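You operate a simulated robot arm through the tools that you are given. There is no shell and no other tool. Be economical: measure what you need, move in short steps, check, and stop when the job is done.

The job below is to be done with a simulated two-armed robot. You get a single attempt, and the scene is never put back.

Task
On the oak worktop top, fold the press cloth in half.

It is judged by the outcome, as a careful person would: the job done as asked, and still so three seconds after it is handed in. It fails if anything else is knocked over, pushed out of place, dropped, spilled or broken. Flat cloth is picked up by pressing the open fingertips on it (5 to 10 N) and closing them slowly along it; thin cloth reads only 2 to 8 mm in the jaws.

Robot
Two 7-joint arms with two-finger parallel grippers on one trunk, on a base that drives. Base frame: it is fixed to the floor where the robot stands at the start and does not move with it; the origin is under the middle of the robot, x ahead of it, y to its left, z up. Units: mm, degrees, N and s.
The left shoulder is at the start at [70, 163, 1145], the right one opposite. Places, roughly: oak worktop top [600, 0, 900]; press cloth [500, -200, 900]. Payload 3.43 kg a hand.
The TCP of each hand is the grasp point between the finger pads, 34 mm short of the fingertips. In the tool frame z runs along the fingers and y along their closing line. Largest opening 128 mm; finger width 24, thickness 12; the body of the gripper, 48 by 130 mm, starts 96 mm behind the TCP.
Orientation is that of the tool frame in the base frame, as [roll, pitch, yaw] about the fixed x, y, z axes, in that order (R = Rz(yaw) Ry(pitch) Rx(roll)). With the fingers straight down and closing along the base's y, the tool's x points along the base's -x, its y along +y and its z along -z.

Tools
- The arms move only by the tool apply_moves. It takes "left_rows", "right_rows" or both (then of equal length, played together; a hand with none holds still); each is a list that holds one entry, the list of rows, each a list of 7 numbers: the shift along the base's x, y, z in mm, then the turn, a rotation vector about the base's x, y, z in degrees, then the finger opening in mm, from 0 to 128. In form: [[[tx, ty, tz, wx, wy, wz, grip], ...]]. A call has 1 to 8 rows; each row shifts and turns the commanded pose from where the row before left it. Each row takes 0.2 s and may step no farther than 50 mm and 8.6 degrees from the row before; otherwise, or with a gripper value out of range, the whole call is refused. Where a pose cannot be reached the arm comes as near as it can. A force on the tool above 40 N (or 10 N above the force at the start of the call, whichever is more), or a blocked arm, ends the call early, and 0.2 s more pass. Each finger travels about 153 mm/s and halts on what it meets, pressing with about 26 N; the grip force reading is that of the motor and also rises with nothing between the fingers. The clock runs only during rows and for 0.2 s after the last one: add rows that do not move to give the fingers time. The reply holds the time, the measured pose of the TCP, the force on the tool along the base axes, the opening and the grip force, in the units named above and with some noise, with the torque about the TCP (base axes, N m) and any sound that the robot's microphone picked up.
- Cameras (640 x 400 px; columns grow to the right, rows downward): "scene" is now at [133.5, 9.5, 1380.4]; the picture's right is [0.15, -0.99, -0.00], its down [-0.60, -0.09, -0.79] and it looks along [0.78, 0.12, -0.61] (base axes); focal length 214 px, centre (320, 200). "left" rides on the left gripper at [76, 11, -160] in its tool frame; the picture's right is [-0.15, 0.99, 0.00], its down [-0.88, -0.13, -0.46] and it looks along [-0.45, -0.07, 0.89] (tool axes); focal length 234 px, centre (320, 200). "right" rides on the right gripper at [76, -11, -160] in its tool frame; the picture's right is [0.15, 0.99, 0.00], its down [-0.88, 0.13, -0.46] and it looks along [-0.45, 0.07, 0.89] (tool axes); focal length 234 px, centre (320, 200). There is no depth. A picture from a camera that has moved, and an enlarged one, comes with that camera's place and axes in the base frame and with its lens. The place of the scene camera against the robot may be out by one fixed shift of up to 12 mm in any direction.
- snapshot(camera): a new picture of that camera. No time passes.
- move_column(by): slides the trunk up (or, below 0, down) by that many mm; the arms and the scene camera ride with it, the base frame stays. It gives what a move gives, with no picture.
- roll_base(legs): drives the robot by 1 to 6 legs, each [ahead, left, turn to the left] in mm, mm and degrees, along the robot's own axes; the way and the turn of a leg run together, so that a leg with both is an arc; at most 1500 mm and 180 degrees a leg. The arms and the cameras ride along, it lands a little off, and it stops where it bumps. It gives what a move gives.
- pan_tilt(pan, tilt): turns the head with the scene camera to pan (to the left, within 86 degrees either way) and tilt (down, from -29 to 69), counted from straight ahead of the robot. It gives what a move gives.
- close_up(camera, box): a new picture of the part [left, top, right, bottom] of that camera's present view, enlarged. No time passes.
- hand_in(): hands the job in; it is judged then, once.

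Go step by step. Nothing tells you exact positions but the pictures and the camera data: compare them with the known pose of the tool, close in by small moves and look again before you grip or let go. The budget is 120 turns and 100 pictures, counting those below and the enlarged ones. Unless the task says otherwise, let go and move clear before handing in.

The tools are called after "Call:" as a command line: name --argument value ..., lists and objects as JSON in quotes. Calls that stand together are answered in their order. apply_moves: Moves the arms, as the interface text tells. Its arguments: {"type":"object","properties":{"left_rows":{"type":"array"},"right_rows":{"type":"array"}},"required":[]} The other tools are called the same way: move_column (by) slides the trunk up or down; roll_base (legs) drives the base; pan_tilt (pan, tilt) turns the head that bears the scene camera; snapshot (camera) takes a picture; close_up (camera, box) takes an enlarged picture of a part of a camera's view; hand_in () hands the job in.

At the start:

```text
time_s: 0.0
left_position: [513.6, 86.4, 1147.7]
left_tool_rot: [179.9, 0.0, -180.0]
left_force: [-0.1, 0.1, -0.3]
left_moment: [0.02, -0.03, -0.03]
left_gripper_width: 128.4
left_grasp_force: 0.0
right_position: [494.4, -340.7, 1150.0]
right_tool_rot: [179.9, 0.0, 180.0]
right_force: [0.0, 0.5, 0.5]
right_moment: [0.01, -0.01, -0.02]
right_gripper_width: 127.8
right_grasp_force: 0.1
trunk travel left (down, up): [-625.0, 315.0]
robot x, y, heading: [-2.0, 2.0, -0.1]
head pan, tilt: [8.5, 37.6]
```

scene: 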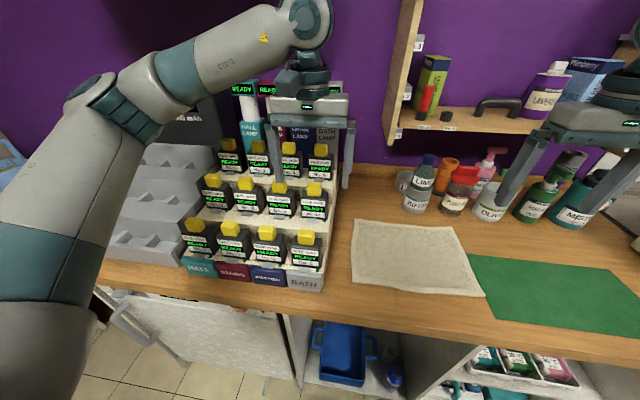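
right: 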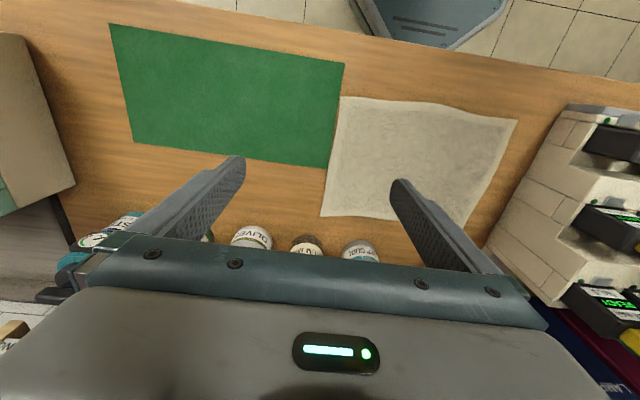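
left: 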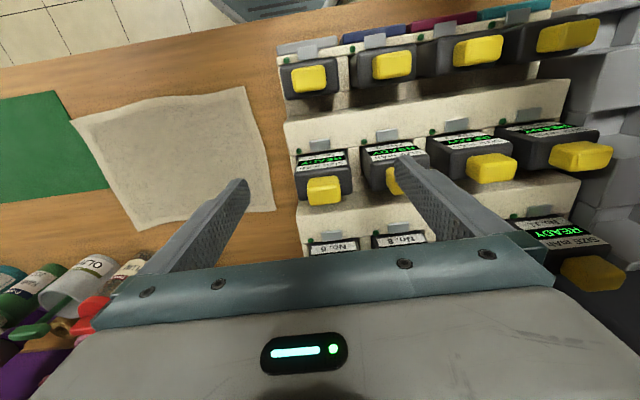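

The cream press cloth lies at about x 430–660, y -315 to -20, z about 900, with the rack on its left and the green mat on its right. I plan to fold the near edge over to the far edge with both hands, so I first turn both grippers to close along x.

Call:
apply_moves --left_rows '[[[-6, -16, 0, 0, 0, 8.2, 100], [-6, -16, 0, 0, 0, 8.2, 80], [-6, -16, 0, 0, 0, 8.2, 60], [-6, -16, 0, 0, 0, 8.2, 60], [-6, -16, 0, 0, 0, 8.2, 60], [-6, -16, 0, 0, 0, 8.2, 60], [-6, -16, 0, 0, 0, 8.2, 60], [-6, -16, 0, 0, 0, 8.2, 60]]]' --right_rows '[[[-4, 6, 0, 0, 0, -8.2, 100], [-4, 6, 0, 0, 0, -8.2, 80], [-4, 6, 0, 0, 0, -8.2, 60], [-4, 6, 0, 0, 0, -8.2, 60], [-4, 6, 0, 0, 0, -8.2, 60], [-4, 6, 0, 0, 0, -8.2, 60], [-4, 6, 0, 0, 0, -8.2, 60], [-4, 6, 0, 0, 0, -8.2, 60]]]'

Call:
apply_moves --left_rows '[[[-2, -1, -20, 0, 0, 8.2, 60], [-2, -1, -20, 0, 0, 8.2, 60], [-2, -1, -20, 0, 0, 8.0, 60], [0, 0, 0, 0, 0, 0, 60]]]' --right_rows '[[[0, 2, -20, 0, 0, -8.2, 60], [0, 2, -20, 0, 0, -8.2, 60], [0, 2, -20, 0, 0, -8.0, 60], [0, 0, 0, 0, 0, 0, 60]]]'

Call:
snapshot --camera "scene"

Call:
snapshot --camera "left"

Call:
snapshot --camera "right"

```text
time_s: 1.8
left_position: [467.0, -43.1, 1147.2]
left_tool_rot: [-179.9, 0.0, -114.3]
left_force: [-0.4, 0.6, -0.7]
left_moment: [0.01, -0.01, 0.01]
left_gripper_width: 60.1
left_grasp_force: 0.1
right_position: [461.8, -294.2, 1149.9]
right_tool_rot: [-179.9, 0.0, 114.1]
right_force: [-0.6, -0.6, -0.7]
right_moment: [0.02, 0.01, 0.0]
right_gripper_width: 60.3
right_grasp_force: 0.1
trunk travel left (down, up): [-625.0, 315.0]
robot x, y, heading: [2.1, -7.6, 0.1]
head pan, tilt: [8.5, 37.6]
```

```text
time_s: 2.8
left_position: [461.8, -46.4, 1088.9]
left_tool_rot: [179.9, 0.0, -89.8]
left_force: [-1.0, 0.3, -0.3]
left_moment: [0.0, 0.02, -0.02]
left_gripper_width: 59.9
left_grasp_force: 0.1
right_position: [461.1, -287.6, 1090.8]
right_tool_rot: [-180.0, 0.0, 89.9]
right_force: [0.3, 0.6, -0.3]
right_moment: [0.01, -0.01, 0.03]
right_gripper_width: 59.9
right_grasp_force: 0.1
trunk travel left (down, up): [-625.0, 315.0]
robot x, y, heading: [3.4, 0.6, 0.0]
head pan, tilt: [8.5, 37.6]
```

```text
96 pictures are left
camera scene: at [133.2, 9.3, 1380.4], right [0.15, -0.99, 0.0], down [-0.6, -0.09, -0.79], along [0.78, 0.12, -0.61], focal length 214 px, centre (320, 200)
```

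scene: 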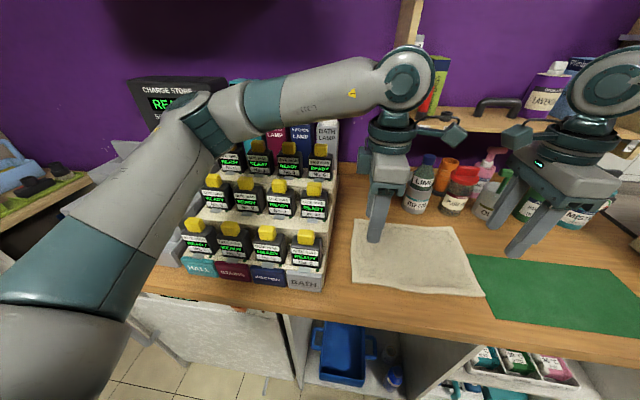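

```text
95 pictures are left
camera left: at [451.0, -122.3, 1248.4], right [-0.99, 0.14, 0.0], down [0.13, 0.88, 0.46], along [0.07, 0.45, -0.89], focal length 234 px, centre (320, 200)
```

left: 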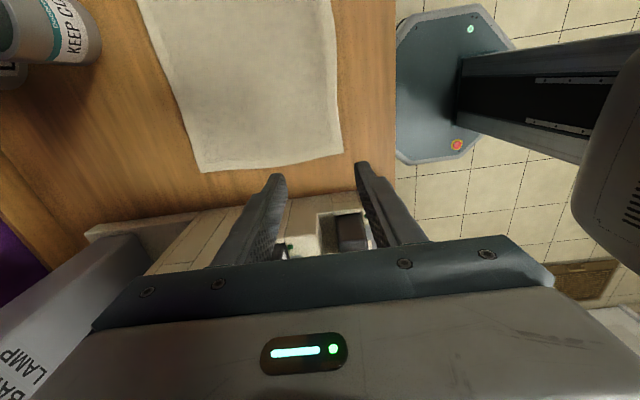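

```text
94 pictures are left
camera right: at [451.4, -212.1, 1249.8], right [0.99, 0.14, 0.0], down [0.13, -0.88, 0.46], along [0.07, -0.45, -0.89], focal length 234 px, centre (320, 200)
```

right: 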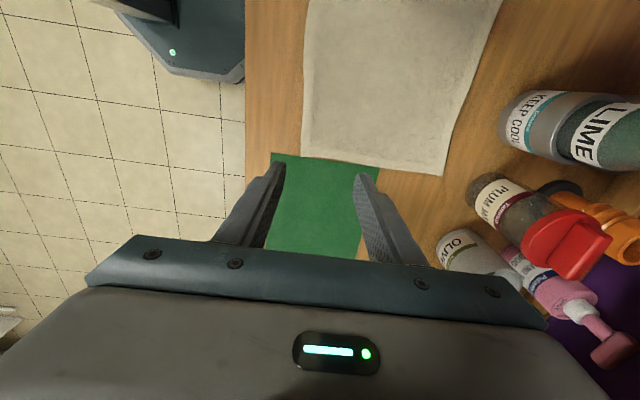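

The cloth corners come out at about (434,-21), (658,-22), (440,-317) and (667,-319). I lower both hands to just above the near corners.

Call:
apply_moves --left_rows '[[[2, 0, -35, 0, 0, 0, 40], [2, 0, -35, 0, 0, 0, 40], [0, 0, -35, 0, 0, 0, 40], [0, 0, -24, 0, 0, 0, 40], [0, 0, 0, 0, 0, 0, 40]]]' --right_rows '[[[5, 0, -35, 0, 0, 0, 40], [5, -3, -35, 0, 0, 0, 40], [0, 0, -35, 0, 0, 0, 40], [0, 0, -26, 0, 0, 0, 40], [0, 0, 0, 0, 0, 0, 40]]]'

Call:
snapshot --camera "scene"

Call:
snapshot --camera "left"

Call:
snapshot --camera "right"

```text
time_s: 4.0
left_position: [463.6, -44.7, 960.4]
left_tool_rot: [179.9, 0.0, -89.9]
left_force: [-0.1, -0.3, -0.6]
left_moment: [-0.01, 0.0, 0.02]
left_gripper_width: 39.9
left_grasp_force: 0.3
right_position: [468.5, -288.5, 958.9]
right_tool_rot: [179.9, 0.0, 90.0]
right_force: [0.2, -0.7, -0.1]
right_moment: [0.02, 0.03, 0.03]
right_gripper_width: 39.9
right_grasp_force: 0.0
trunk travel left (down, up): [-625.0, 315.0]
robot x, y, heading: [-1.9, -1.6, -0.1]
head pan, tilt: [8.5, 37.6]
```

```text
93 pictures are left
camera scene: at [132.7, 9.6, 1380.5], right [0.15, -0.99, 0.0], down [-0.6, -0.09, -0.79], along [0.78, 0.12, -0.61], focal length 214 px, centre (320, 200)
```

scene: 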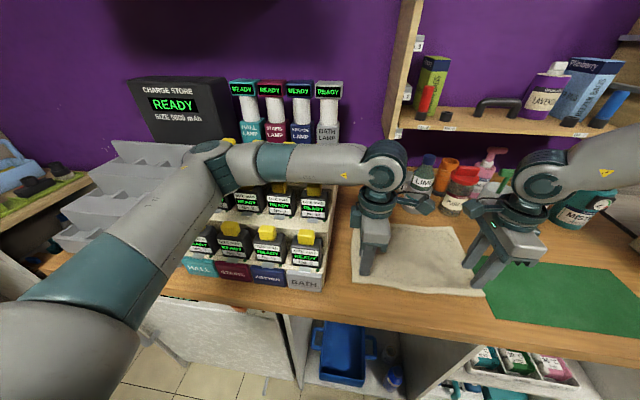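

```text
92 pictures are left
camera left: at [453.2, -121.4, 1121.3], right [-0.99, 0.15, 0.0], down [0.13, 0.88, 0.46], along [0.07, 0.45, -0.89], focal length 234 px, centre (320, 200)
```

left: 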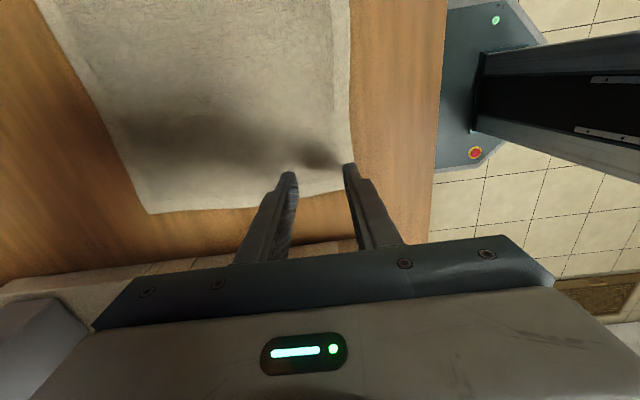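

```text
91 pictures are left
camera right: at [458.8, -213.7, 1119.4], right [0.99, 0.15, 0.0], down [0.13, -0.88, 0.46], along [0.07, -0.45, -0.89], focal length 234 px, centre (320, 200)
```

right: 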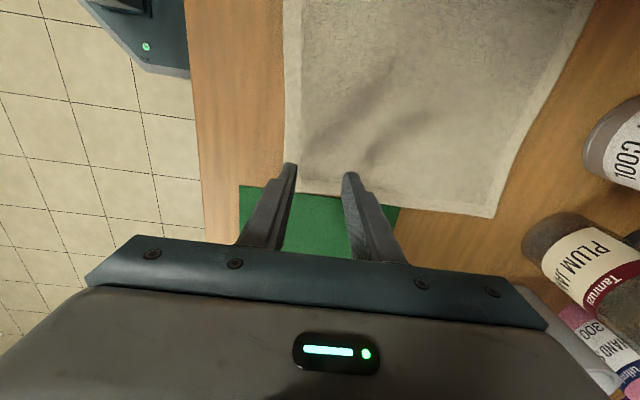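

Both hands are about 25 mm above the corners. I nudge the left hand inward and lower both toward contact.

Call:
apply_moves --left_rows '[[[2, 0, -8, 0, 0, 0, 40], [2, 0, -8, 0, 0, 0, 40], [0, 0, -4, 0, 0, 0, 40], [0, 0, 0, 0, 0, 0, 40]]]' --right_rows '[[[0, 0, -8, 0, 0, 0, 40], [0, 0, -7, 0, 0, 0, 40], [0, 0, -4, 0, 0, 0, 40], [0, 0, 0, 0, 0, 0, 40]]]'

Call:
apply_moves --left_rows '[[[0, 0, -2, 0, 0, 0, 40], [0, 0, -2, 0, 0, 0, 40], [0, 0, 0, 0, 0, 0, 40]]]' --right_rows '[[[0, 0, -2, 0, 0, 0, 40], [0, 0, -2, 0, 0, 0, 40], [0, 0, 0, 0, 0, 0, 40]]]'

```text
time_s: 5.0
left_position: [465.0, -47.3, 951.1]
left_tool_rot: [-178.5, 0.1, -90.0]
left_force: [0.0, -0.2, 0.9]
left_moment: [-0.01, 0.0, 0.02]
left_gripper_width: 40.0
left_grasp_force: 0.2
right_position: [465.8, -292.8, 942.8]
right_tool_rot: [179.6, -0.1, 90.0]
right_force: [0.0, -0.5, 0.0]
right_moment: [-0.03, 0.02, -0.02]
right_gripper_width: 39.9
right_grasp_force: 0.0
trunk travel left (down, up): [-625.0, 315.0]
robot x, y, heading: [-2.1, 1.2, 0.1]
head pan, tilt: [8.5, 37.6]
```

```text
time_s: 5.8
left_position: [465.0, -47.9, 949.8]
left_tool_rot: [-178.1, 0.1, -89.9]
left_force: [0.1, -0.3, -0.4]
left_moment: [-0.02, 0.01, -0.01]
left_gripper_width: 40.0
left_grasp_force: 0.1
right_position: [464.5, -295.5, 938.7]
right_tool_rot: [179.4, -0.3, 89.9]
right_force: [0.4, -0.6, 0.6]
right_moment: [-0.03, 0.0, 0.03]
right_gripper_width: 40.1
right_grasp_force: 0.1
trunk travel left (down, up): [-625.0, 315.0]
robot x, y, heading: [0.2, 1.6, 0.0]
head pan, tilt: [8.5, 37.6]
```

Both arms are at the edge of their reach this close in, as the left hand lags and tilts. I lift, back the base off 120 mm, and reach out again.

Call:
apply_moves --left_rows '[[[0, 0, 30, 0, 0, 0, 40], [0, 0, 40, 0, 0, 0, 40], [0, 0, 40, 0, 0, 0, 40], [0, 0, 0, 0, 0, 0, 40]]]' --right_rows '[[[0, 0, 30, 0, 0, 0, 40], [0, 0, 40, 0, 0, 0, 40], [0, 0, 40, 0, 0, 0, 40], [0, 0, 0, 0, 0, 0, 40]]]'

Call:
roll_base --legs '[[-120, 0, 0]]'

```text
time_s: 6.8
left_position: [472.8, -43.7, 1044.1]
left_tool_rot: [179.8, -0.1, -90.1]
left_force: [0.3, -0.2, 0.5]
left_moment: [-0.05, 0.04, 0.0]
left_gripper_width: 39.7
left_grasp_force: 0.1
right_position: [473.1, -292.3, 1042.5]
right_tool_rot: [-179.8, 0.0, 90.1]
right_force: [0.2, -0.3, -0.4]
right_moment: [0.03, 0.02, 0.0]
right_gripper_width: 39.8
right_grasp_force: 0.0
trunk travel left (down, up): [-625.0, 315.0]
robot x, y, heading: [-1.1, -0.6, 0.2]
head pan, tilt: [8.5, 37.6]
```

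```text
time_s: 8.0
left_position: [353.4, -41.3, 1045.4]
left_tool_rot: [-180.0, 0.0, -89.8]
left_force: [0.2, 0.4, -0.1]
left_moment: [0.01, -0.02, -0.03]
left_gripper_width: 40.0
left_grasp_force: 0.1
right_position: [355.3, -292.2, 1043.8]
right_tool_rot: [-180.0, 0.0, 90.0]
right_force: [-0.2, 0.2, -0.1]
right_moment: [-0.04, 0.03, -0.02]
right_gripper_width: 40.1
right_grasp_force: 0.1
trunk travel left (down, up): [-625.0, 315.0]
robot x, y, heading: [-118.2, 3.1, 0.1]
head pan, tilt: [8.5, 37.6]
```

The base moved back about 118 mm. I reach forward again over the corners and descend to about 950.

Call:
apply_moves --left_rows '[[[40, 0, 0, 0, 0, 0, 40], [40, -2, 0, 0, 0, 0, 40], [35, -2, 0, 0, 0, 0, 40], [0, 0, -40, 0, 0, 0, 40], [0, 0, -40, 0, 0, 0, 40], [0, 0, -15, 0, 0, 0, 40], [0, 0, 0, 0, 0, 0, 40]]]' --right_rows '[[[40, 0, 0, 0, 0, 0, 40], [40, 2, 0, 0, 0, 0, 40], [34, 0, 0, 0, 0, 0, 40], [0, 0, -40, 0, 0, 0, 40], [0, 0, -40, 0, 0, 0, 40], [0, 0, -14, 0, 0, 0, 40], [0, 0, 0, 0, 0, 0, 40]]]'

Call:
snapshot --camera "left"

Call:
snapshot --camera "right"

```text
time_s: 9.6
left_position: [467.3, -44.7, 948.1]
left_tool_rot: [-179.9, 0.0, -89.8]
left_force: [-0.1, -0.4, -0.5]
left_moment: [0.03, -0.02, 0.0]
left_gripper_width: 39.9
left_grasp_force: 0.1
right_position: [468.7, -290.4, 947.3]
right_tool_rot: [180.0, 0.0, 90.3]
right_force: [-0.3, -0.1, 0.3]
right_moment: [0.01, -0.03, 0.0]
right_gripper_width: 39.6
right_grasp_force: 0.1
trunk travel left (down, up): [-625.0, 315.0]
robot x, y, heading: [-120.9, 0.4, 0.1]
head pan, tilt: [8.5, 37.6]
```

```text
90 pictures are left
camera left: at [456.4, -120.3, 1109.3], right [-0.99, 0.14, 0.0], down [0.13, 0.88, 0.46], along [0.07, 0.45, -0.89], focal length 234 px, centre (320, 200)
```

left: 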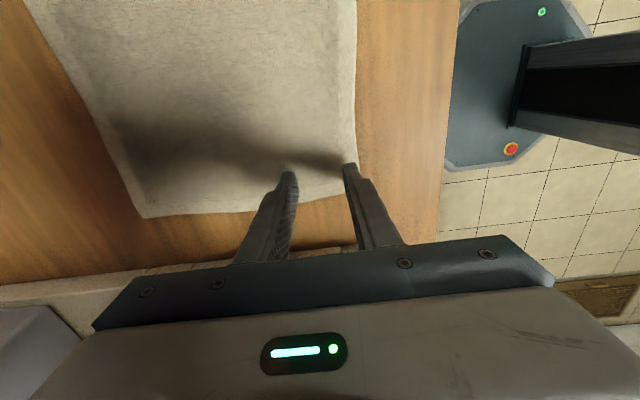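

```text
89 pictures are left
camera right: at [457.3, -214.8, 1107.3], right [0.99, 0.15, 0.0], down [0.13, -0.88, 0.46], along [0.07, -0.45, -0.89], focal length 234 px, centre (320, 200)
```

right: 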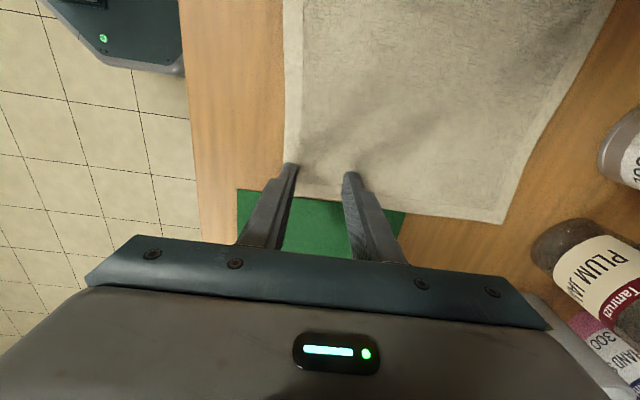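

The pose now tracks well and the fingers straddle just inside the near edge. I descend slowly to contact.

Call:
apply_moves --left_rows '[[[0, 0, -4, 0, 0, 0, 40], [0, 0, -4, 0, 0, 0, 40], [0, 0, -3, 0, 0, 0, 40]]]' --right_rows '[[[0, 0, -4, 0, 0, 0, 40], [0, 0, -4, 0, 0, 0, 40], [0, 0, -2, 0, 0, 0, 40]]]'

Call:
apply_moves --left_rows '[[[0, 0, -2, 0, 0, 0, 40], [0, 0, 0, 0, 0, 0, 40]]]' --right_rows '[[[0, 0, -2, 0, 0, 0, 40], [0, 0, 0, 0, 0, 0, 40]]]'

```text
time_s: 10.4
left_position: [468.6, -45.2, 937.7]
left_tool_rot: [-180.0, 0.0, -89.9]
left_force: [0.0, 0.3, 2.1]
left_moment: [0.01, -0.01, -0.04]
left_gripper_width: 39.9
left_grasp_force: 0.2
right_position: [468.7, -289.8, 937.7]
right_tool_rot: [180.0, -0.1, 90.1]
right_force: [0.6, -0.2, 1.3]
right_moment: [-0.03, -0.05, -0.01]
right_gripper_width: 39.8
right_grasp_force: 0.0
trunk travel left (down, up): [-625.0, 315.0]
robot x, y, heading: [-117.7, 2.6, 0.3]
head pan, tilt: [8.5, 37.6]
```

```text
time_s: 11.0
left_position: [467.9, -45.9, 937.2]
left_tool_rot: [-179.8, 0.0, -89.6]
left_force: [2.1, 0.6, 8.4]
left_moment: [0.03, -0.04, 0.01]
left_gripper_width: 39.7
left_grasp_force: 0.0
right_position: [467.3, -291.3, 937.1]
right_tool_rot: [179.8, 0.0, 90.2]
right_force: [1.7, -2.1, 10.2]
right_moment: [-0.06, -0.03, 0.0]
right_gripper_width: 40.0
right_grasp_force: 0.1
trunk travel left (down, up): [-625.0, 315.0]
robot x, y, heading: [-117.6, 3.0, 0.2]
head pan, tilt: [8.5, 37.6]
```

Contact is at about 8–10 N on both hands. I close the fingers slowly along the cloth.

Call:
apply_moves --left_rows '[[[0, 0, 0, 0, 0, 0, 35], [0, 0, 0, 0, 0, 0, 30], [0, 0, 0, 0, 0, 0, 25], [0, 0, 0, 0, 0, 0, 20], [0, 0, 0, 0, 0, 0, 15], [0, 0, 0, 0, 0, 0, 10], [0, 0, 0, 0, 0, 0, 5], [0, 0, 0, 0, 0, 0, 0]]]' --right_rows '[[[0, 0, 0, 0, 0, 0, 35], [0, 0, 0, 0, 0, 0, 30], [0, 0, 0, 0, 0, 0, 25], [0, 0, 0, 0, 0, 0, 20], [0, 0, 0, 0, 0, 0, 15], [0, 0, 0, 0, 0, 0, 10], [0, 0, 0, 0, 0, 0, 5], [0, 0, 0, 0, 0, 0, 0]]]'

Call:
apply_moves --left_rows '[[[0, 0, 0, 0, 0, 0, 0], [0, 0, 0, 0, 0, 0, 0]]]' --right_rows '[[[0, 0, 0, 0, 0, 0, 0], [0, 0, 0, 0, 0, 0, 0]]]'

Call:
snapshot --camera "left"

Call:
snapshot --camera "right"

```text
time_s: 12.8
left_position: [466.5, -44.6, 938.1]
left_tool_rot: [-180.0, 0.0, -89.7]
left_force: [-2.4, -0.1, 12.9]
left_moment: [0.09, 0.11, 0.06]
left_gripper_width: 6.0
left_grasp_force: 26.4
right_position: [466.4, -290.5, 938.9]
right_tool_rot: [179.9, 0.1, 90.1]
right_force: [1.7, 0.1, 10.5]
right_moment: [0.02, -0.07, 0.01]
right_gripper_width: 7.0
right_grasp_force: 26.4
trunk travel left (down, up): [-625.0, 315.0]
robot x, y, heading: [-116.4, 0.5, 0.4]
head pan, tilt: [8.5, 37.6]
```

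```text
time_s: 13.4
left_position: [466.7, -46.7, 937.4]
left_tool_rot: [-179.9, 0.0, -89.8]
left_force: [-2.7, -0.6, 12.9]
left_moment: [0.07, 0.1, 0.01]
left_gripper_width: 6.1
left_grasp_force: 26.0
right_position: [466.5, -290.2, 936.9]
right_tool_rot: [179.9, 0.0, 90.1]
right_force: [1.8, 0.7, 10.3]
right_moment: [0.05, -0.07, -0.02]
right_gripper_width: 6.8
right_grasp_force: 25.9
trunk travel left (down, up): [-625.0, 315.0]
robot x, y, heading: [-120.0, 5.1, 0.2]
head pan, tilt: [8.5, 37.6]
```

```text
88 pictures are left
camera left: at [455.7, -121.9, 1097.9], right [-0.99, 0.14, 0.0], down [0.13, 0.88, 0.46], along [0.07, 0.45, -0.89], focal length 234 px, centre (320, 200)
```

left: 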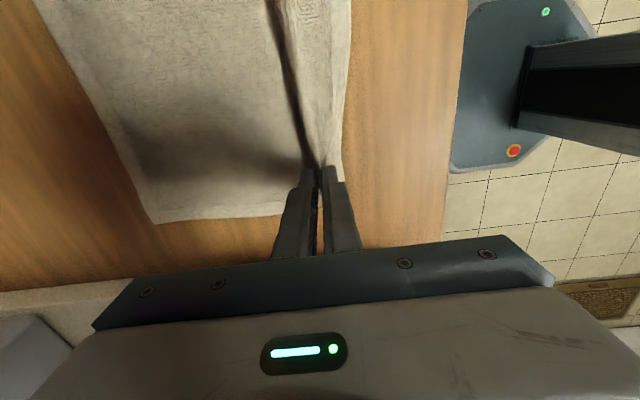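

```text
87 pictures are left
camera right: at [456.1, -214.1, 1097.5], right [0.99, 0.15, 0.0], down [0.13, -0.88, 0.46], along [0.07, -0.45, -0.89], focal length 234 px, centre (320, 200)
```

right: 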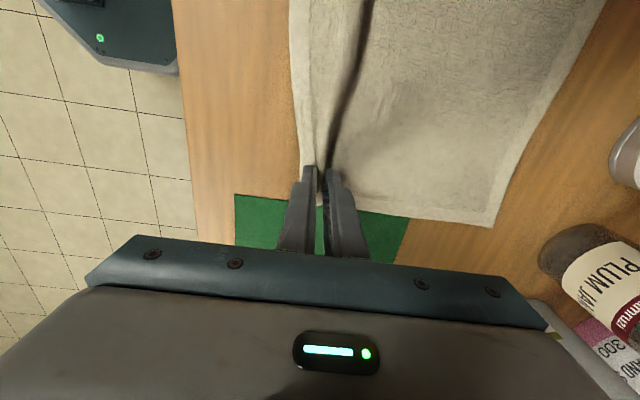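

Both ridges are held, at 6–7 mm in the jaws. A ridge keeps its flap on the top face, so I will lift until the cloth hangs, lay its lower half face down going away from me, and bring the held edge back over it. The held edge then ends face up. Lifting straight up now.

Call:
apply_moves --left_rows '[[[0, 0, 10, 0, 0, 0, 0], [0, 0, 20, 0, 0, 0, 0], [0, 0, 20, 0, 0, 0, 0], [0, 0, 20, 0, 0, 0, 0], [0, 0, 20, 0, 0, 0, 0], [0, 0, 20, 0, 0, 0, 0], [0, 0, 20, 0, 0, 0, 0], [0, 0, 0, 0, 0, 0, 0]]]' --right_rows '[[[0, 0, 10, 0, 0, 0, 0], [0, 0, 20, 0, 0, 0, 0], [0, 0, 20, 0, 0, 0, 0], [0, 0, 20, 0, 0, 0, 0], [0, 0, 20, 0, 0, 0, 0], [0, 0, 20, 0, 0, 0, 0], [0, 0, 20, 0, 0, 0, 0], [0, 0, 0, 0, 0, 0, 0]]]'

Call:
snapshot --camera "scene"

Call:
snapshot --camera "left"

Call:
snapshot --camera "right"

```text
time_s: 15.2
left_position: [469.6, -45.2, 1068.9]
left_tool_rot: [179.9, 0.0, -89.8]
left_force: [0.5, 0.4, -0.2]
left_moment: [-0.03, -0.03, -0.01]
left_gripper_width: 4.8
left_grasp_force: 26.0
right_position: [468.9, -288.3, 1064.5]
right_tool_rot: [-180.0, 0.0, 90.1]
right_force: [-0.2, 0.6, -0.8]
right_moment: [0.01, 0.02, 0.04]
right_gripper_width: 4.4
right_grasp_force: 25.9
trunk travel left (down, up): [-625.0, 315.0]
robot x, y, heading: [-113.8, -0.6, -0.0]
head pan, tilt: [8.5, 37.6]
```

```text
86 pictures are left
camera scene: at [16.6, 9.7, 1380.3], right [0.15, -0.99, 0.0], down [-0.6, -0.09, -0.79], along [0.78, 0.12, -0.61], focal length 214 px, centre (320, 200)
```

scene: 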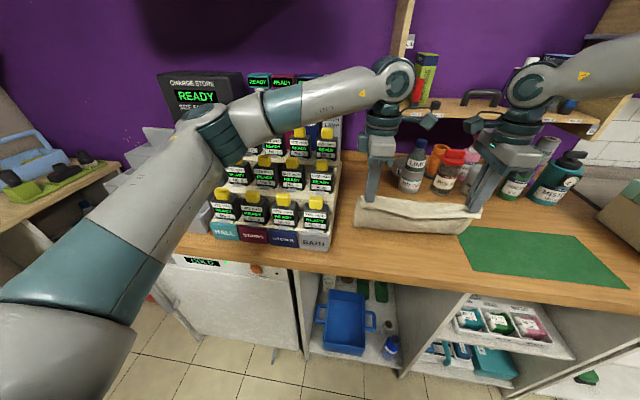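

```text
85 pictures are left
camera left: at [458.6, -122.2, 1228.4], right [-0.99, 0.14, 0.0], down [0.13, 0.88, 0.46], along [0.06, 0.45, -0.89], focal length 234 px, centre (320, 200)
```

left: 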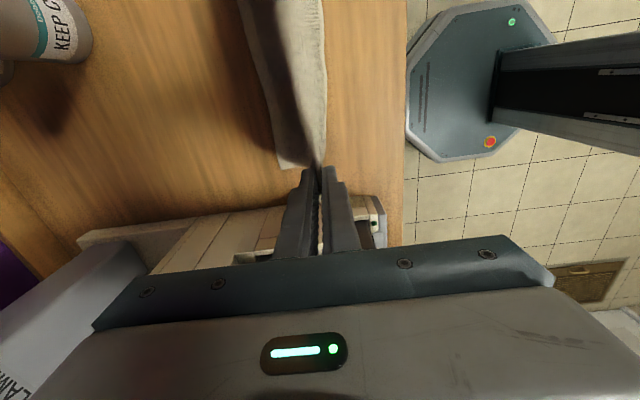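

```text
84 pictures are left
camera right: at [457.8, -213.0, 1225.9], right [0.99, 0.15, 0.0], down [0.13, -0.88, 0.46], along [0.07, -0.45, -0.89], focal length 234 px, centre (320, 200)
```

right: 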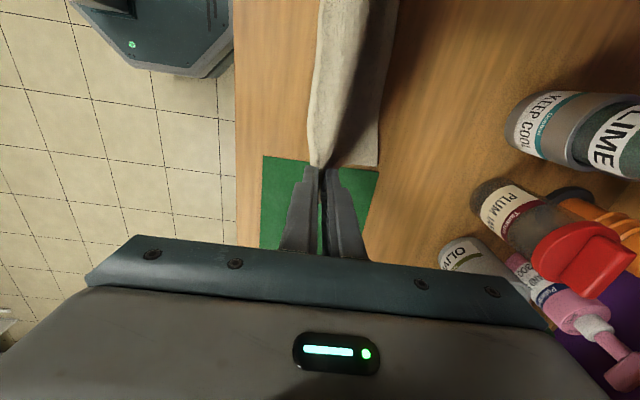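

The cloth lifts evenly and its far edge slides in toward me as planned. I lift the rest of the way until it hangs.

Call:
apply_moves --left_rows '[[[0, 0, 20, 0, 0, 0, 0], [0, 0, 20, 0, 0, 0, 0], [0, 0, 20, 0, 0, 0, 0], [0, 0, 0, 0, 0, 0, 0], [0, 0, 0, 0, 0, 0, 0]]]' --right_rows '[[[0, 0, 20, 0, 0, 0, 0], [0, 0, 20, 0, 0, 0, 0], [0, 0, 20, 0, 0, 0, 0], [0, 0, 0, 0, 0, 0, 0], [0, 0, 0, 0, 0, 0, 0]]]'

Call:
close_up --camera "scene" --box '[320, 120, 520, 260]'

Call:
snapshot --camera "left"

Call:
snapshot --camera "right"

```text
time_s: 16.4
left_position: [469.2, -45.8, 1128.5]
left_tool_rot: [179.9, -0.1, -89.8]
left_force: [0.5, 0.7, 0.2]
left_moment: [0.03, -0.02, -0.01]
left_gripper_width: 4.9
left_grasp_force: 26.1
right_position: [468.4, -290.2, 1125.0]
right_tool_rot: [180.0, 0.0, 90.1]
right_force: [0.1, -0.3, -0.2]
right_moment: [0.05, 0.03, 0.04]
right_gripper_width: 4.6
right_grasp_force: 25.9
trunk travel left (down, up): [-625.0, 315.0]
robot x, y, heading: [-113.9, 1.6, 0.1]
head pan, tilt: [8.5, 37.6]
```

```text
2.86 times, centred on (420, 190) of scene
camera zoom: at [15.9, 9.7, 1380.4], right [0.15, -0.99, 0.0], down [-0.6, -0.09, -0.79], along [0.78, 0.12, -0.61], focal length 613 px, centre (34, 229)
```

zoom: 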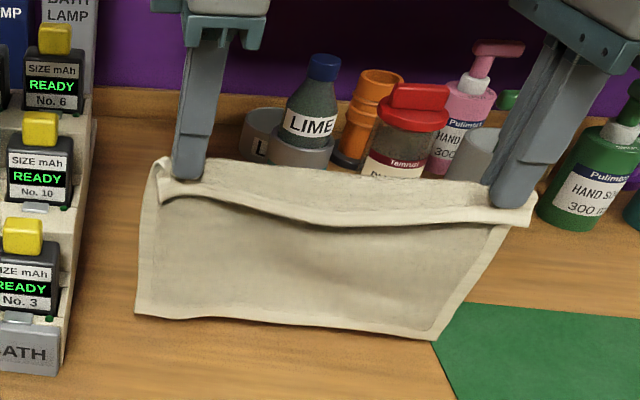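

```text
82 pictures are left
camera left: at [459.1, -122.9, 1287.9], right [-0.99, 0.14, 0.0], down [0.13, 0.88, 0.46], along [0.06, 0.45, -0.89], focal length 234 px, centre (320, 200)
```

left: 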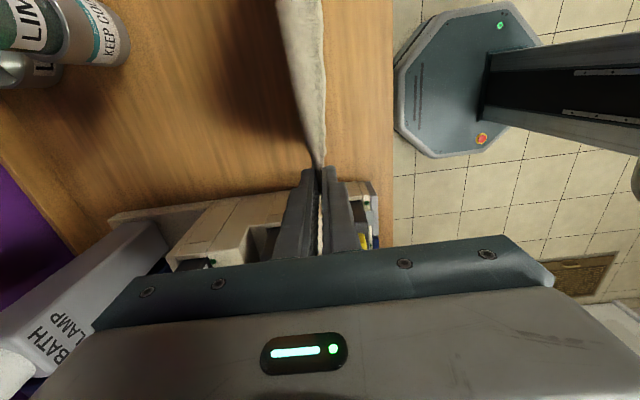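

```text
81 pictures are left
camera right: at [457.7, -214.6, 1285.5], right [0.99, 0.15, 0.0], down [0.13, -0.88, 0.46], along [0.07, -0.45, -0.89], focal length 234 px, centre (320, 200)
```

right: 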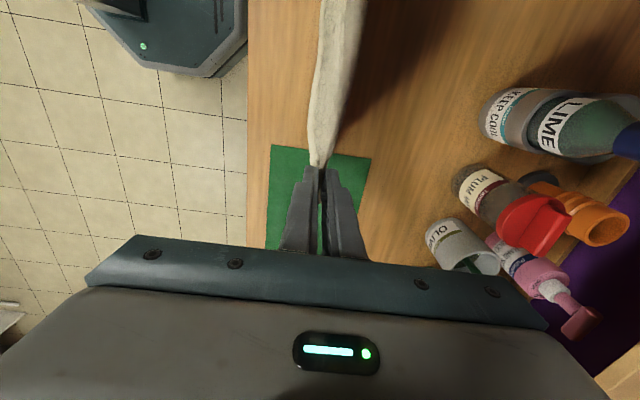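

The cloth hangs straight with its lower edge near the top at x about 490, and the flap is on my side. I swing the held edge away and down so the lower part trails behind and lays back face down.

Call:
apply_moves --left_rows '[[[25, 0, 2, 0, 0, 0, 0], [25, 0, 0, 0, 0, 0, 0], [22, 0, -6, 0, 0, 0, 0], [22, 0, -8, 0, 0, 0, 0], [18, 0, -12, 0, 0, 0, 0], [17, 0, -14, 0, 0, 0, 0], [15, 0, -16, 0, 0, 0, 0], [12, 0, -16, 0, 0, 0, 0]]]' --right_rows '[[[25, 0, 2, 0, 0, 0, 0], [25, 0, 0, 0, 0, 0, 0], [22, 0, -5, 0, 0, 0, 0], [22, 0, -7, 0, 0, 0, 0], [18, 0, -11, 0, 0, 0, 0], [17, 0, -13, 0, 0, 0, 0], [15, 0, -16, 0, 0, 0, 0], [12, 0, -16, 0, 0, 0, 0]]]'

Call:
close_up --camera "scene" --box '[320, 120, 520, 260]'

Call:
snapshot --camera "right"

```text
time_s: 18.2
left_position: [623.9, -47.7, 1055.7]
left_tool_rot: [179.9, 0.0, -89.9]
left_force: [0.3, -3.9, 1.3]
left_moment: [-0.15, 0.0, -0.02]
left_gripper_width: 4.7
left_grasp_force: 26.0
right_position: [605.5, -297.8, 1057.7]
right_tool_rot: [179.9, -0.1, 90.1]
right_force: [0.0, 4.4, -0.7]
right_moment: [0.15, 0.04, 0.0]
right_gripper_width: 4.7
right_grasp_force: 26.3
right hand out of reach, approached as far as the arm can: row 7, 8
trunk travel left (down, up): [-625.0, 315.0]
robot x, y, heading: [-114.5, 0.2, 0.3]
head pan, tilt: [8.5, 37.6]
```

```text
2.86 times, centred on (420, 190) of scene
camera zoom: at [16.8, 9.3, 1380.3], right [0.15, -0.99, 0.0], down [-0.6, -0.09, -0.79], along [0.78, 0.12, -0.61], focal length 613 px, centre (34, 229)
```

zoom: 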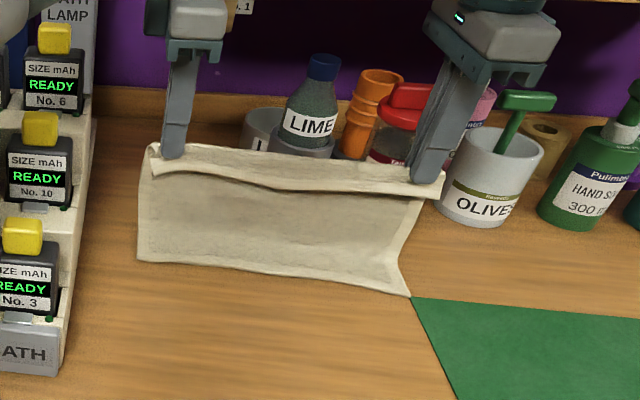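

```text
79 pictures are left
camera right: at [595.7, -223.0, 1218.1], right [0.99, 0.15, 0.0], down [0.13, -0.88, 0.45], along [0.07, -0.45, -0.89], focal length 234 px, centre (320, 200)
```

right: 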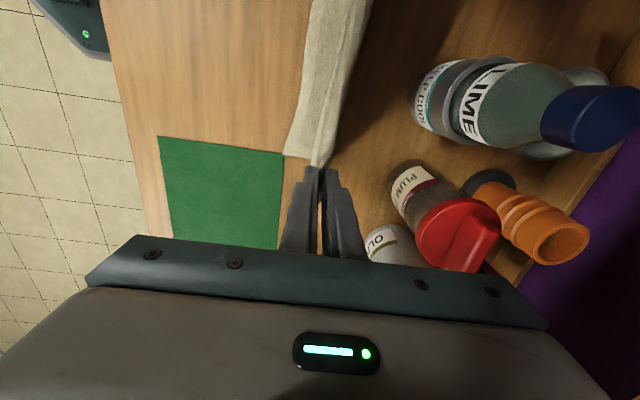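

The free edge trailed along to x about 562 and the right arm is at its reach limit. I drive the base 70 mm forward, which carries both hands on so the cloth lays out behind them.

Call:
roll_base --legs '[[70, 0, 0]]'

Call:
close_up --camera "scene" --box '[320, 120, 520, 260]'

Call:
snapshot --camera "right"

Call:
snapshot --camera "left"

```text
time_s: 19.4
left_position: [693.8, -49.4, 1053.8]
left_tool_rot: [179.8, -0.1, -90.0]
left_force: [-0.3, -3.0, 0.0]
left_moment: [-0.07, 0.03, 0.0]
left_gripper_width: 4.9
left_grasp_force: 26.3
right_position: [672.7, -298.4, 1057.8]
right_tool_rot: [-179.6, -0.1, 90.3]
right_force: [-1.2, 3.2, -0.4]
right_moment: [0.1, 0.01, 0.03]
right_gripper_width: 4.7
right_grasp_force: 25.5
trunk travel left (down, up): [-625.0, 315.0]
robot x, y, heading: [-46.2, 2.6, 0.1]
head pan, tilt: [8.5, 37.6]
stopped in leg 1: the force on the tool passed its limit (the readings are from after the stop); the commanded pose is now the measured one
```

```text
2.86 times, centred on (420, 190) of scene
camera zoom: at [86.9, 9.3, 1380.2], right [0.15, -0.99, 0.0], down [-0.6, -0.09, -0.79], along [0.78, 0.12, -0.61], focal length 613 px, centre (34, 229)
```

zoom: 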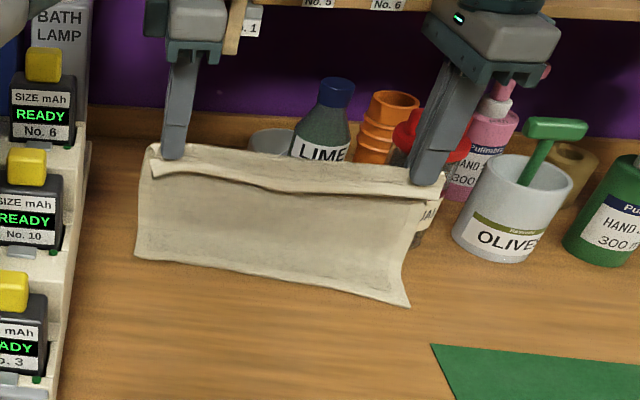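

```text
77 pictures are left
camera right: at [663.1, -223.7, 1218.2], right [0.99, 0.15, -0.01], down [0.14, -0.88, 0.45], along [0.06, -0.45, -0.89], focal length 234 px, centre (320, 200)
```

right: 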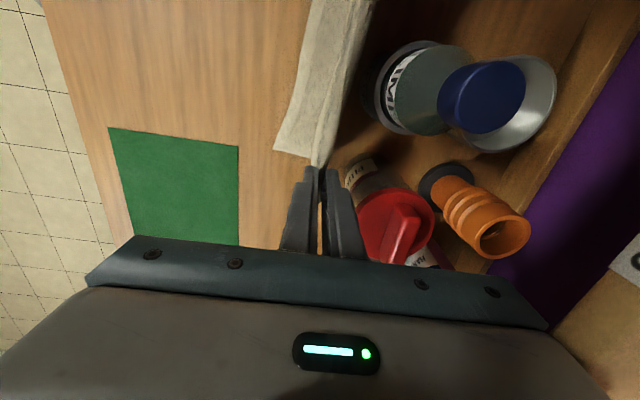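

```text
76 pictures are left
camera left: at [683.6, -126.0, 1214.5], right [-0.99, 0.15, 0.0], down [0.13, 0.88, 0.45], along [0.06, 0.45, -0.89], focal length 234 px, centre (320, 200)
```

left: 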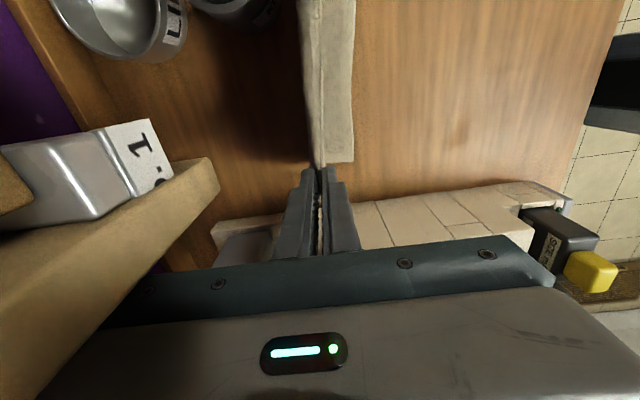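

The base stopped on a force near the shelf and jars, so I must back out. The cloth sits in an L shape with its edge trailing behind. I lift it to a hang while drawing both hands back and evening out the left hand.

Call:
apply_moves --left_rows '[[[-28, 0, 5, 0, 0, 0, 0], [-28, 0, 10, 0, 0, 0, 0], [-28, 0, 15, 0, 0, 0, 0], [-28, 0, 15, 0, 0, 0, 0], [-28, 0, 15, 0, 0, 0, 0], [-28, 0, 15, 0, 0, 0, 0], [-25, 0, 10, 0, 0, 0, 0], [0, 0, 0, 0, 0, 0, 0]]]' --right_rows '[[[-25, 1, 5, 0, 0, 0, 0], [-25, 1, 10, 0, 0, 0, 0], [-25, 1, 15, 0, 0, 0, 0], [-25, 1, 15, 0, 0, 0, 0], [-25, 1, 15, 0, 0, 0, 0], [-25, 1, 15, 0, 0, 0, 0], [-22, 0, 8, 0, 0, 0, 0], [0, 0, 0, 0, 0, 0, 0]]]'

Call:
snapshot --camera "scene"

Call:
snapshot --camera "right"

```text
time_s: 21.2
left_position: [501.4, -49.9, 1140.5]
left_tool_rot: [179.8, -0.1, -90.0]
left_force: [0.1, -0.1, -1.1]
left_moment: [0.02, 0.04, 0.01]
left_gripper_width: 4.6
left_grasp_force: 26.0
right_position: [498.5, -294.7, 1140.7]
right_tool_rot: [-179.5, -0.1, 90.2]
right_force: [1.2, 0.7, -1.0]
right_moment: [0.01, 0.05, 0.01]
right_gripper_width: 4.7
right_grasp_force: 26.3
trunk travel left (down, up): [-625.0, 315.0]
robot x, y, heading: [-48.3, 4.8, -0.0]
head pan, tilt: [8.5, 37.6]
```

```text
75 pictures are left
camera scene: at [86.9, 9.5, 1380.2], right [0.15, -0.99, 0.0], down [-0.6, -0.09, -0.79], along [0.78, 0.12, -0.61], focal length 214 px, centre (320, 200)
```

scene: 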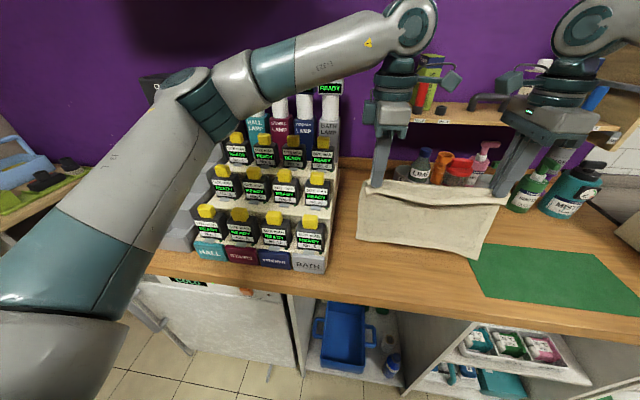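

```text
74 pictures are left
camera right: at [489.3, -218.8, 1300.6], right [0.99, 0.15, -0.01], down [0.14, -0.88, 0.45], along [0.06, -0.45, -0.89], focal length 234 px, centre (320, 200)
```

right: 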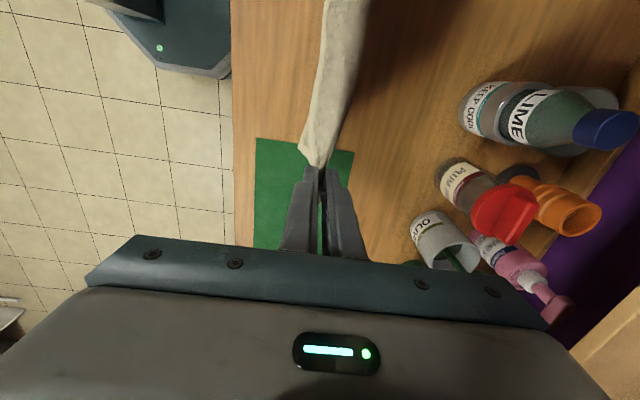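

Clear again, with the cloth hanging at x about 500 and nothing displaced. I lower it with a gentle forward motion so the bottom half lays back toward me.

Call:
apply_moves --left_rows '[[[18, 0, -9, 0, 0, 0, 0], [14, 0, -14, 0, 0, 0, 0], [10, 0, -16, 0, 0, 0, 0], [10, 0, -16, 0, 0, 0, 0], [10, 0, -16, 0, 0, 0, 0], [8, 0, -16, 0, 0, 0, 0], [8, 0, -16, 0, 0, 0, 0], [6, 0, -16, 0, 0, 0, 0]]]' --right_rows '[[[18, 0, -9, 0, 0, 0, 0], [14, 0, -14, 0, 0, 0, 0], [10, 0, -16, 0, 0, 0, 0], [10, 0, -16, 0, 0, 0, 0], [10, 0, -16, 0, 0, 0, 0], [8, 0, -16, 0, 0, 0, 0], [8, 0, -16, 0, 0, 0, 0], [6, 0, -16, 0, 0, 0, 0]]]'

Call:
close_up --camera "scene" --box '[320, 150, 520, 290]'

Call:
snapshot --camera "right"

Call:
snapshot --camera "left"

```text
time_s: 23.0
left_position: [586.3, -51.3, 1021.6]
left_tool_rot: [179.8, 0.1, -89.9]
left_force: [-0.3, -0.7, 0.8]
left_moment: [0.04, -0.01, 0.01]
left_gripper_width: 4.9
left_grasp_force: 25.9
right_position: [581.1, -293.0, 1022.2]
right_tool_rot: [-179.7, -0.2, 90.2]
right_force: [-0.3, 0.2, -0.1]
right_moment: [0.0, 0.02, 0.05]
right_gripper_width: 4.6
right_grasp_force: 25.9
trunk travel left (down, up): [-625.0, 315.0]
robot x, y, heading: [-46.1, 0.2, -0.2]
head pan, tilt: [8.5, 37.6]
```

```text
2.86 times, centred on (420, 220) of scene
camera zoom: at [86.7, 9.1, 1380.3], right [0.15, -0.99, 0.0], down [-0.6, -0.09, -0.79], along [0.78, 0.12, -0.61], focal length 613 px, centre (34, 143)
```

zoom: 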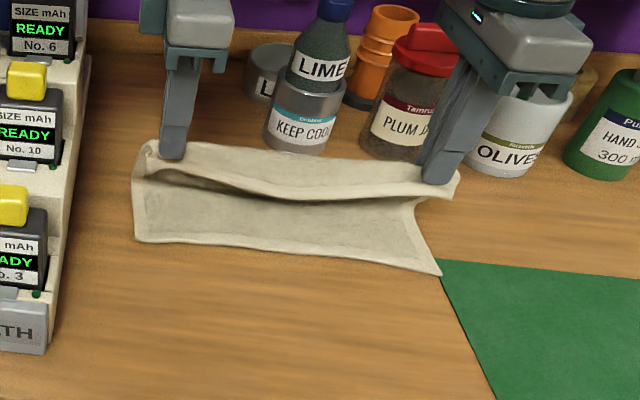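

```text
72 pictures are left
camera right: at [572.6, -218.4, 1181.9], right [0.99, 0.15, -0.01], down [0.14, -0.88, 0.45], along [0.06, -0.45, -0.89], focal length 234 px, centre (320, 200)
```

right: 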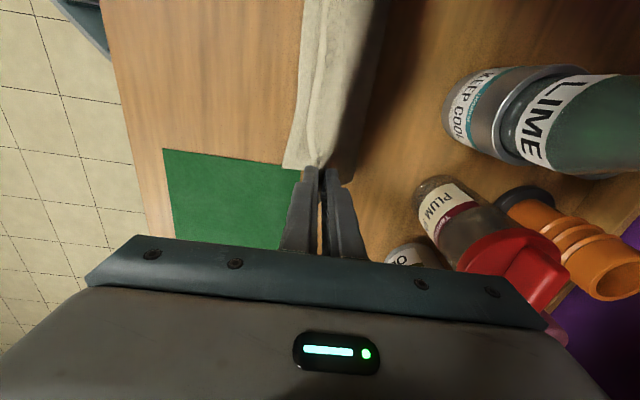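

```text
71 pictures are left
camera left: at [575.6, -127.1, 1181.5], right [-0.99, 0.15, 0.0], down [0.13, 0.88, 0.45], along [0.06, 0.45, -0.89], focal length 234 px, centre (320, 200)
```

left: 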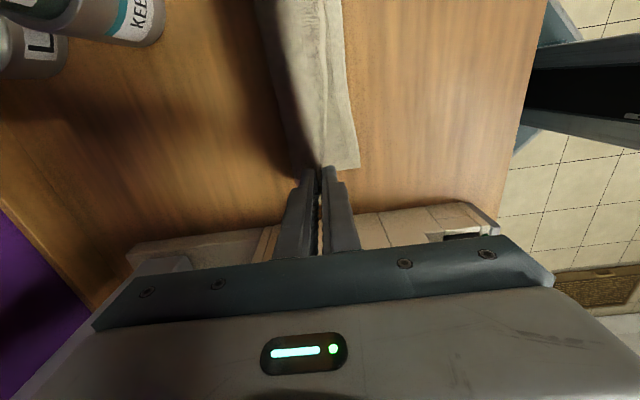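

The free edge lies at x about 538 and the cloth bellies away under the grips, as wanted. I lower the held edge over the free edge, aiming the grips at x about 568.

Call:
apply_moves --left_rows '[[[-6, 0, -10, 0, 0, 0, 0], [-5, 0, -10, 0, 0, 0, 0], [-4, 0, -10, 0, 0, 0, 0], [-3, 0, -10, 0, 0, 0, 0], [-2, 0, -10, 0, 0, 0, 0], [0, 0, -8, 0, 0, 0, 0], [0, 0, 0, 0, 0, 0, 0]]]' --right_rows '[[[-4, 0, -10, 0, 0, 0, 0], [-4, 0, -10, 0, 0, 0, 0], [-3, 0, -10, 0, 0, 0, 0], [-2, 0, -10, 0, 0, 0, 0], [-2, 0, -10, 0, 0, 0, 0], [0, 0, -8, 0, 0, 0, 0], [0, 0, 0, 0, 0, 0, 0]]]'

Call:
close_up --camera "scene" --box '[320, 150, 520, 290]'

Call:
snapshot --camera "right"

Call:
snapshot --camera "left"

```text
time_s: 24.6
left_position: [564.3, -48.7, 963.0]
left_tool_rot: [179.9, 0.0, -89.8]
left_force: [-0.1, 0.1, -0.5]
left_moment: [0.01, -0.04, -0.02]
left_gripper_width: 4.7
left_grasp_force: 26.4
right_position: [566.7, -291.8, 963.8]
right_tool_rot: [-179.7, 0.0, 90.1]
right_force: [-0.3, 0.2, 0.5]
right_moment: [-0.01, 0.01, 0.01]
right_gripper_width: 4.7
right_grasp_force: 25.4
trunk travel left (down, up): [-625.0, 315.0]
robot x, y, heading: [-43.9, 1.7, 0.1]
head pan, tilt: [8.5, 37.6]
```

```text
2.86 times, centred on (420, 220) of scene
camera zoom: at [85.5, 9.5, 1380.4], right [0.15, -0.99, 0.0], down [-0.6, -0.09, -0.79], along [0.78, 0.12, -0.61], focal length 613 px, centre (34, 143)
```

zoom: 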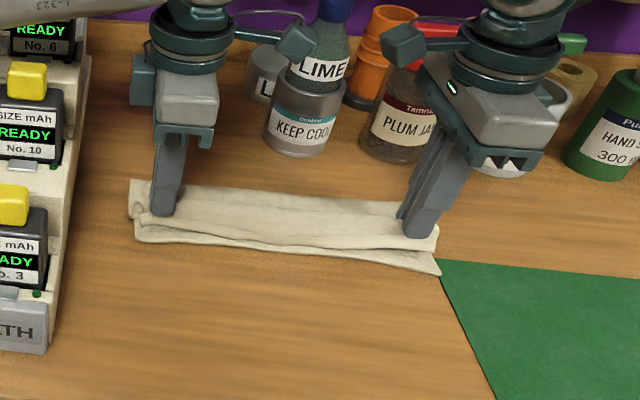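

```text
69 pictures are left
camera right: at [558.1, -217.2, 1124.4], right [0.99, 0.15, -0.01], down [0.14, -0.88, 0.45], along [0.06, -0.45, -0.89], focal length 234 px, centre (320, 200)
```

right: 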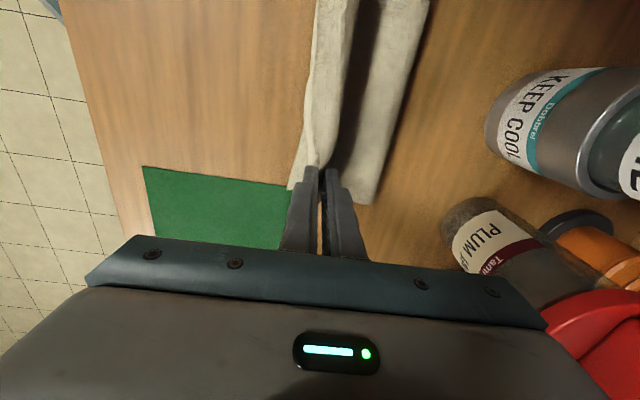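

```text
68 pictures are left
camera left: at [552.8, -124.5, 1123.4], right [-0.99, 0.15, 0.0], down [0.13, 0.88, 0.45], along [0.06, 0.45, -0.89], focal length 234 px, centre (320, 200)
```

left: 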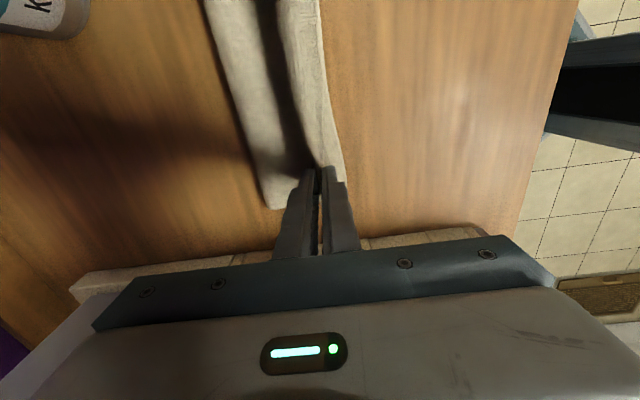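

The fold is forming well, with the free edge at x about 540. I lower to light contact at grip x about 569.

Call:
apply_moves --left_rows '[[[2, 0, -7, 0, 0, 0, 0], [2, 0, -7, 0, 0, 0, 0], [1, 0, -5, 0, 0, 0, 0], [0, 0, -2, 0, 0, 0, 0], [0, 0, 0, 0, 0, 0, 0]]]' --right_rows '[[[2, 0, -7, 0, 0, 0, 0], [1, 0, -7, 0, 0, 0, 0], [0, 0, -5, 0, 0, 0, 0], [0, 0, -2, 0, 0, 0, 0], [0, 0, 0, 0, 0, 0, 0]]]'

Call:
snapshot --camera "right"

Call:
snapshot --camera "left"

```text
time_s: 25.8
left_position: [567.8, -47.4, 943.2]
left_tool_rot: [180.0, -0.1, -89.8]
left_force: [0.2, -1.2, 10.0]
left_moment: [0.05, 0.0, -0.02]
left_gripper_width: 4.8
left_grasp_force: 25.8
right_position: [570.3, -292.0, 945.0]
right_tool_rot: [-179.7, -0.2, 90.2]
right_force: [-0.9, -2.5, 7.9]
right_moment: [-0.02, 0.02, 0.02]
right_gripper_width: 4.6
right_grasp_force: 26.1
trunk travel left (down, up): [-625.0, 315.0]
robot x, y, heading: [-48.9, -2.5, -0.2]
head pan, tilt: [8.5, 37.6]
```

```text
67 pictures are left
camera right: at [560.1, -217.2, 1105.3], right [0.99, 0.15, 0.0], down [0.14, -0.88, 0.45], along [0.06, -0.45, -0.89], focal length 234 px, centre (320, 200)
```

right: 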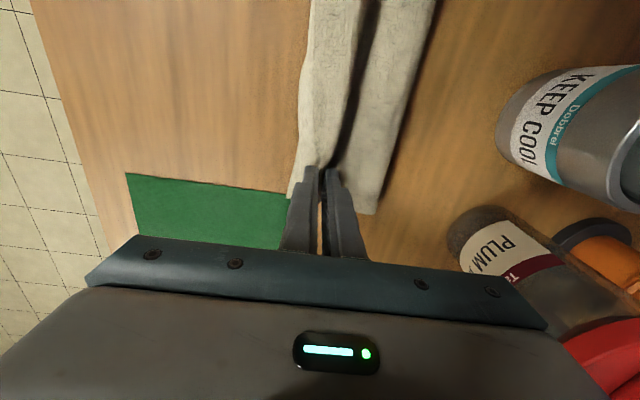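

```text
66 pictures are left
camera left: at [556.6, -125.5, 1103.9], right [-0.99, 0.15, 0.0], down [0.13, 0.88, 0.45], along [0.07, 0.45, -0.89], focal length 234 px, centre (320, 200)
```

left: 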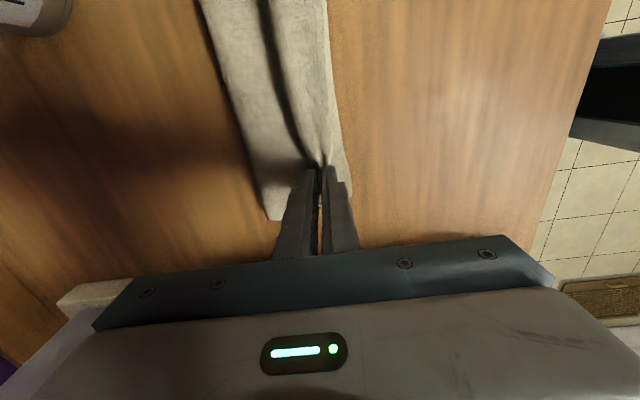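

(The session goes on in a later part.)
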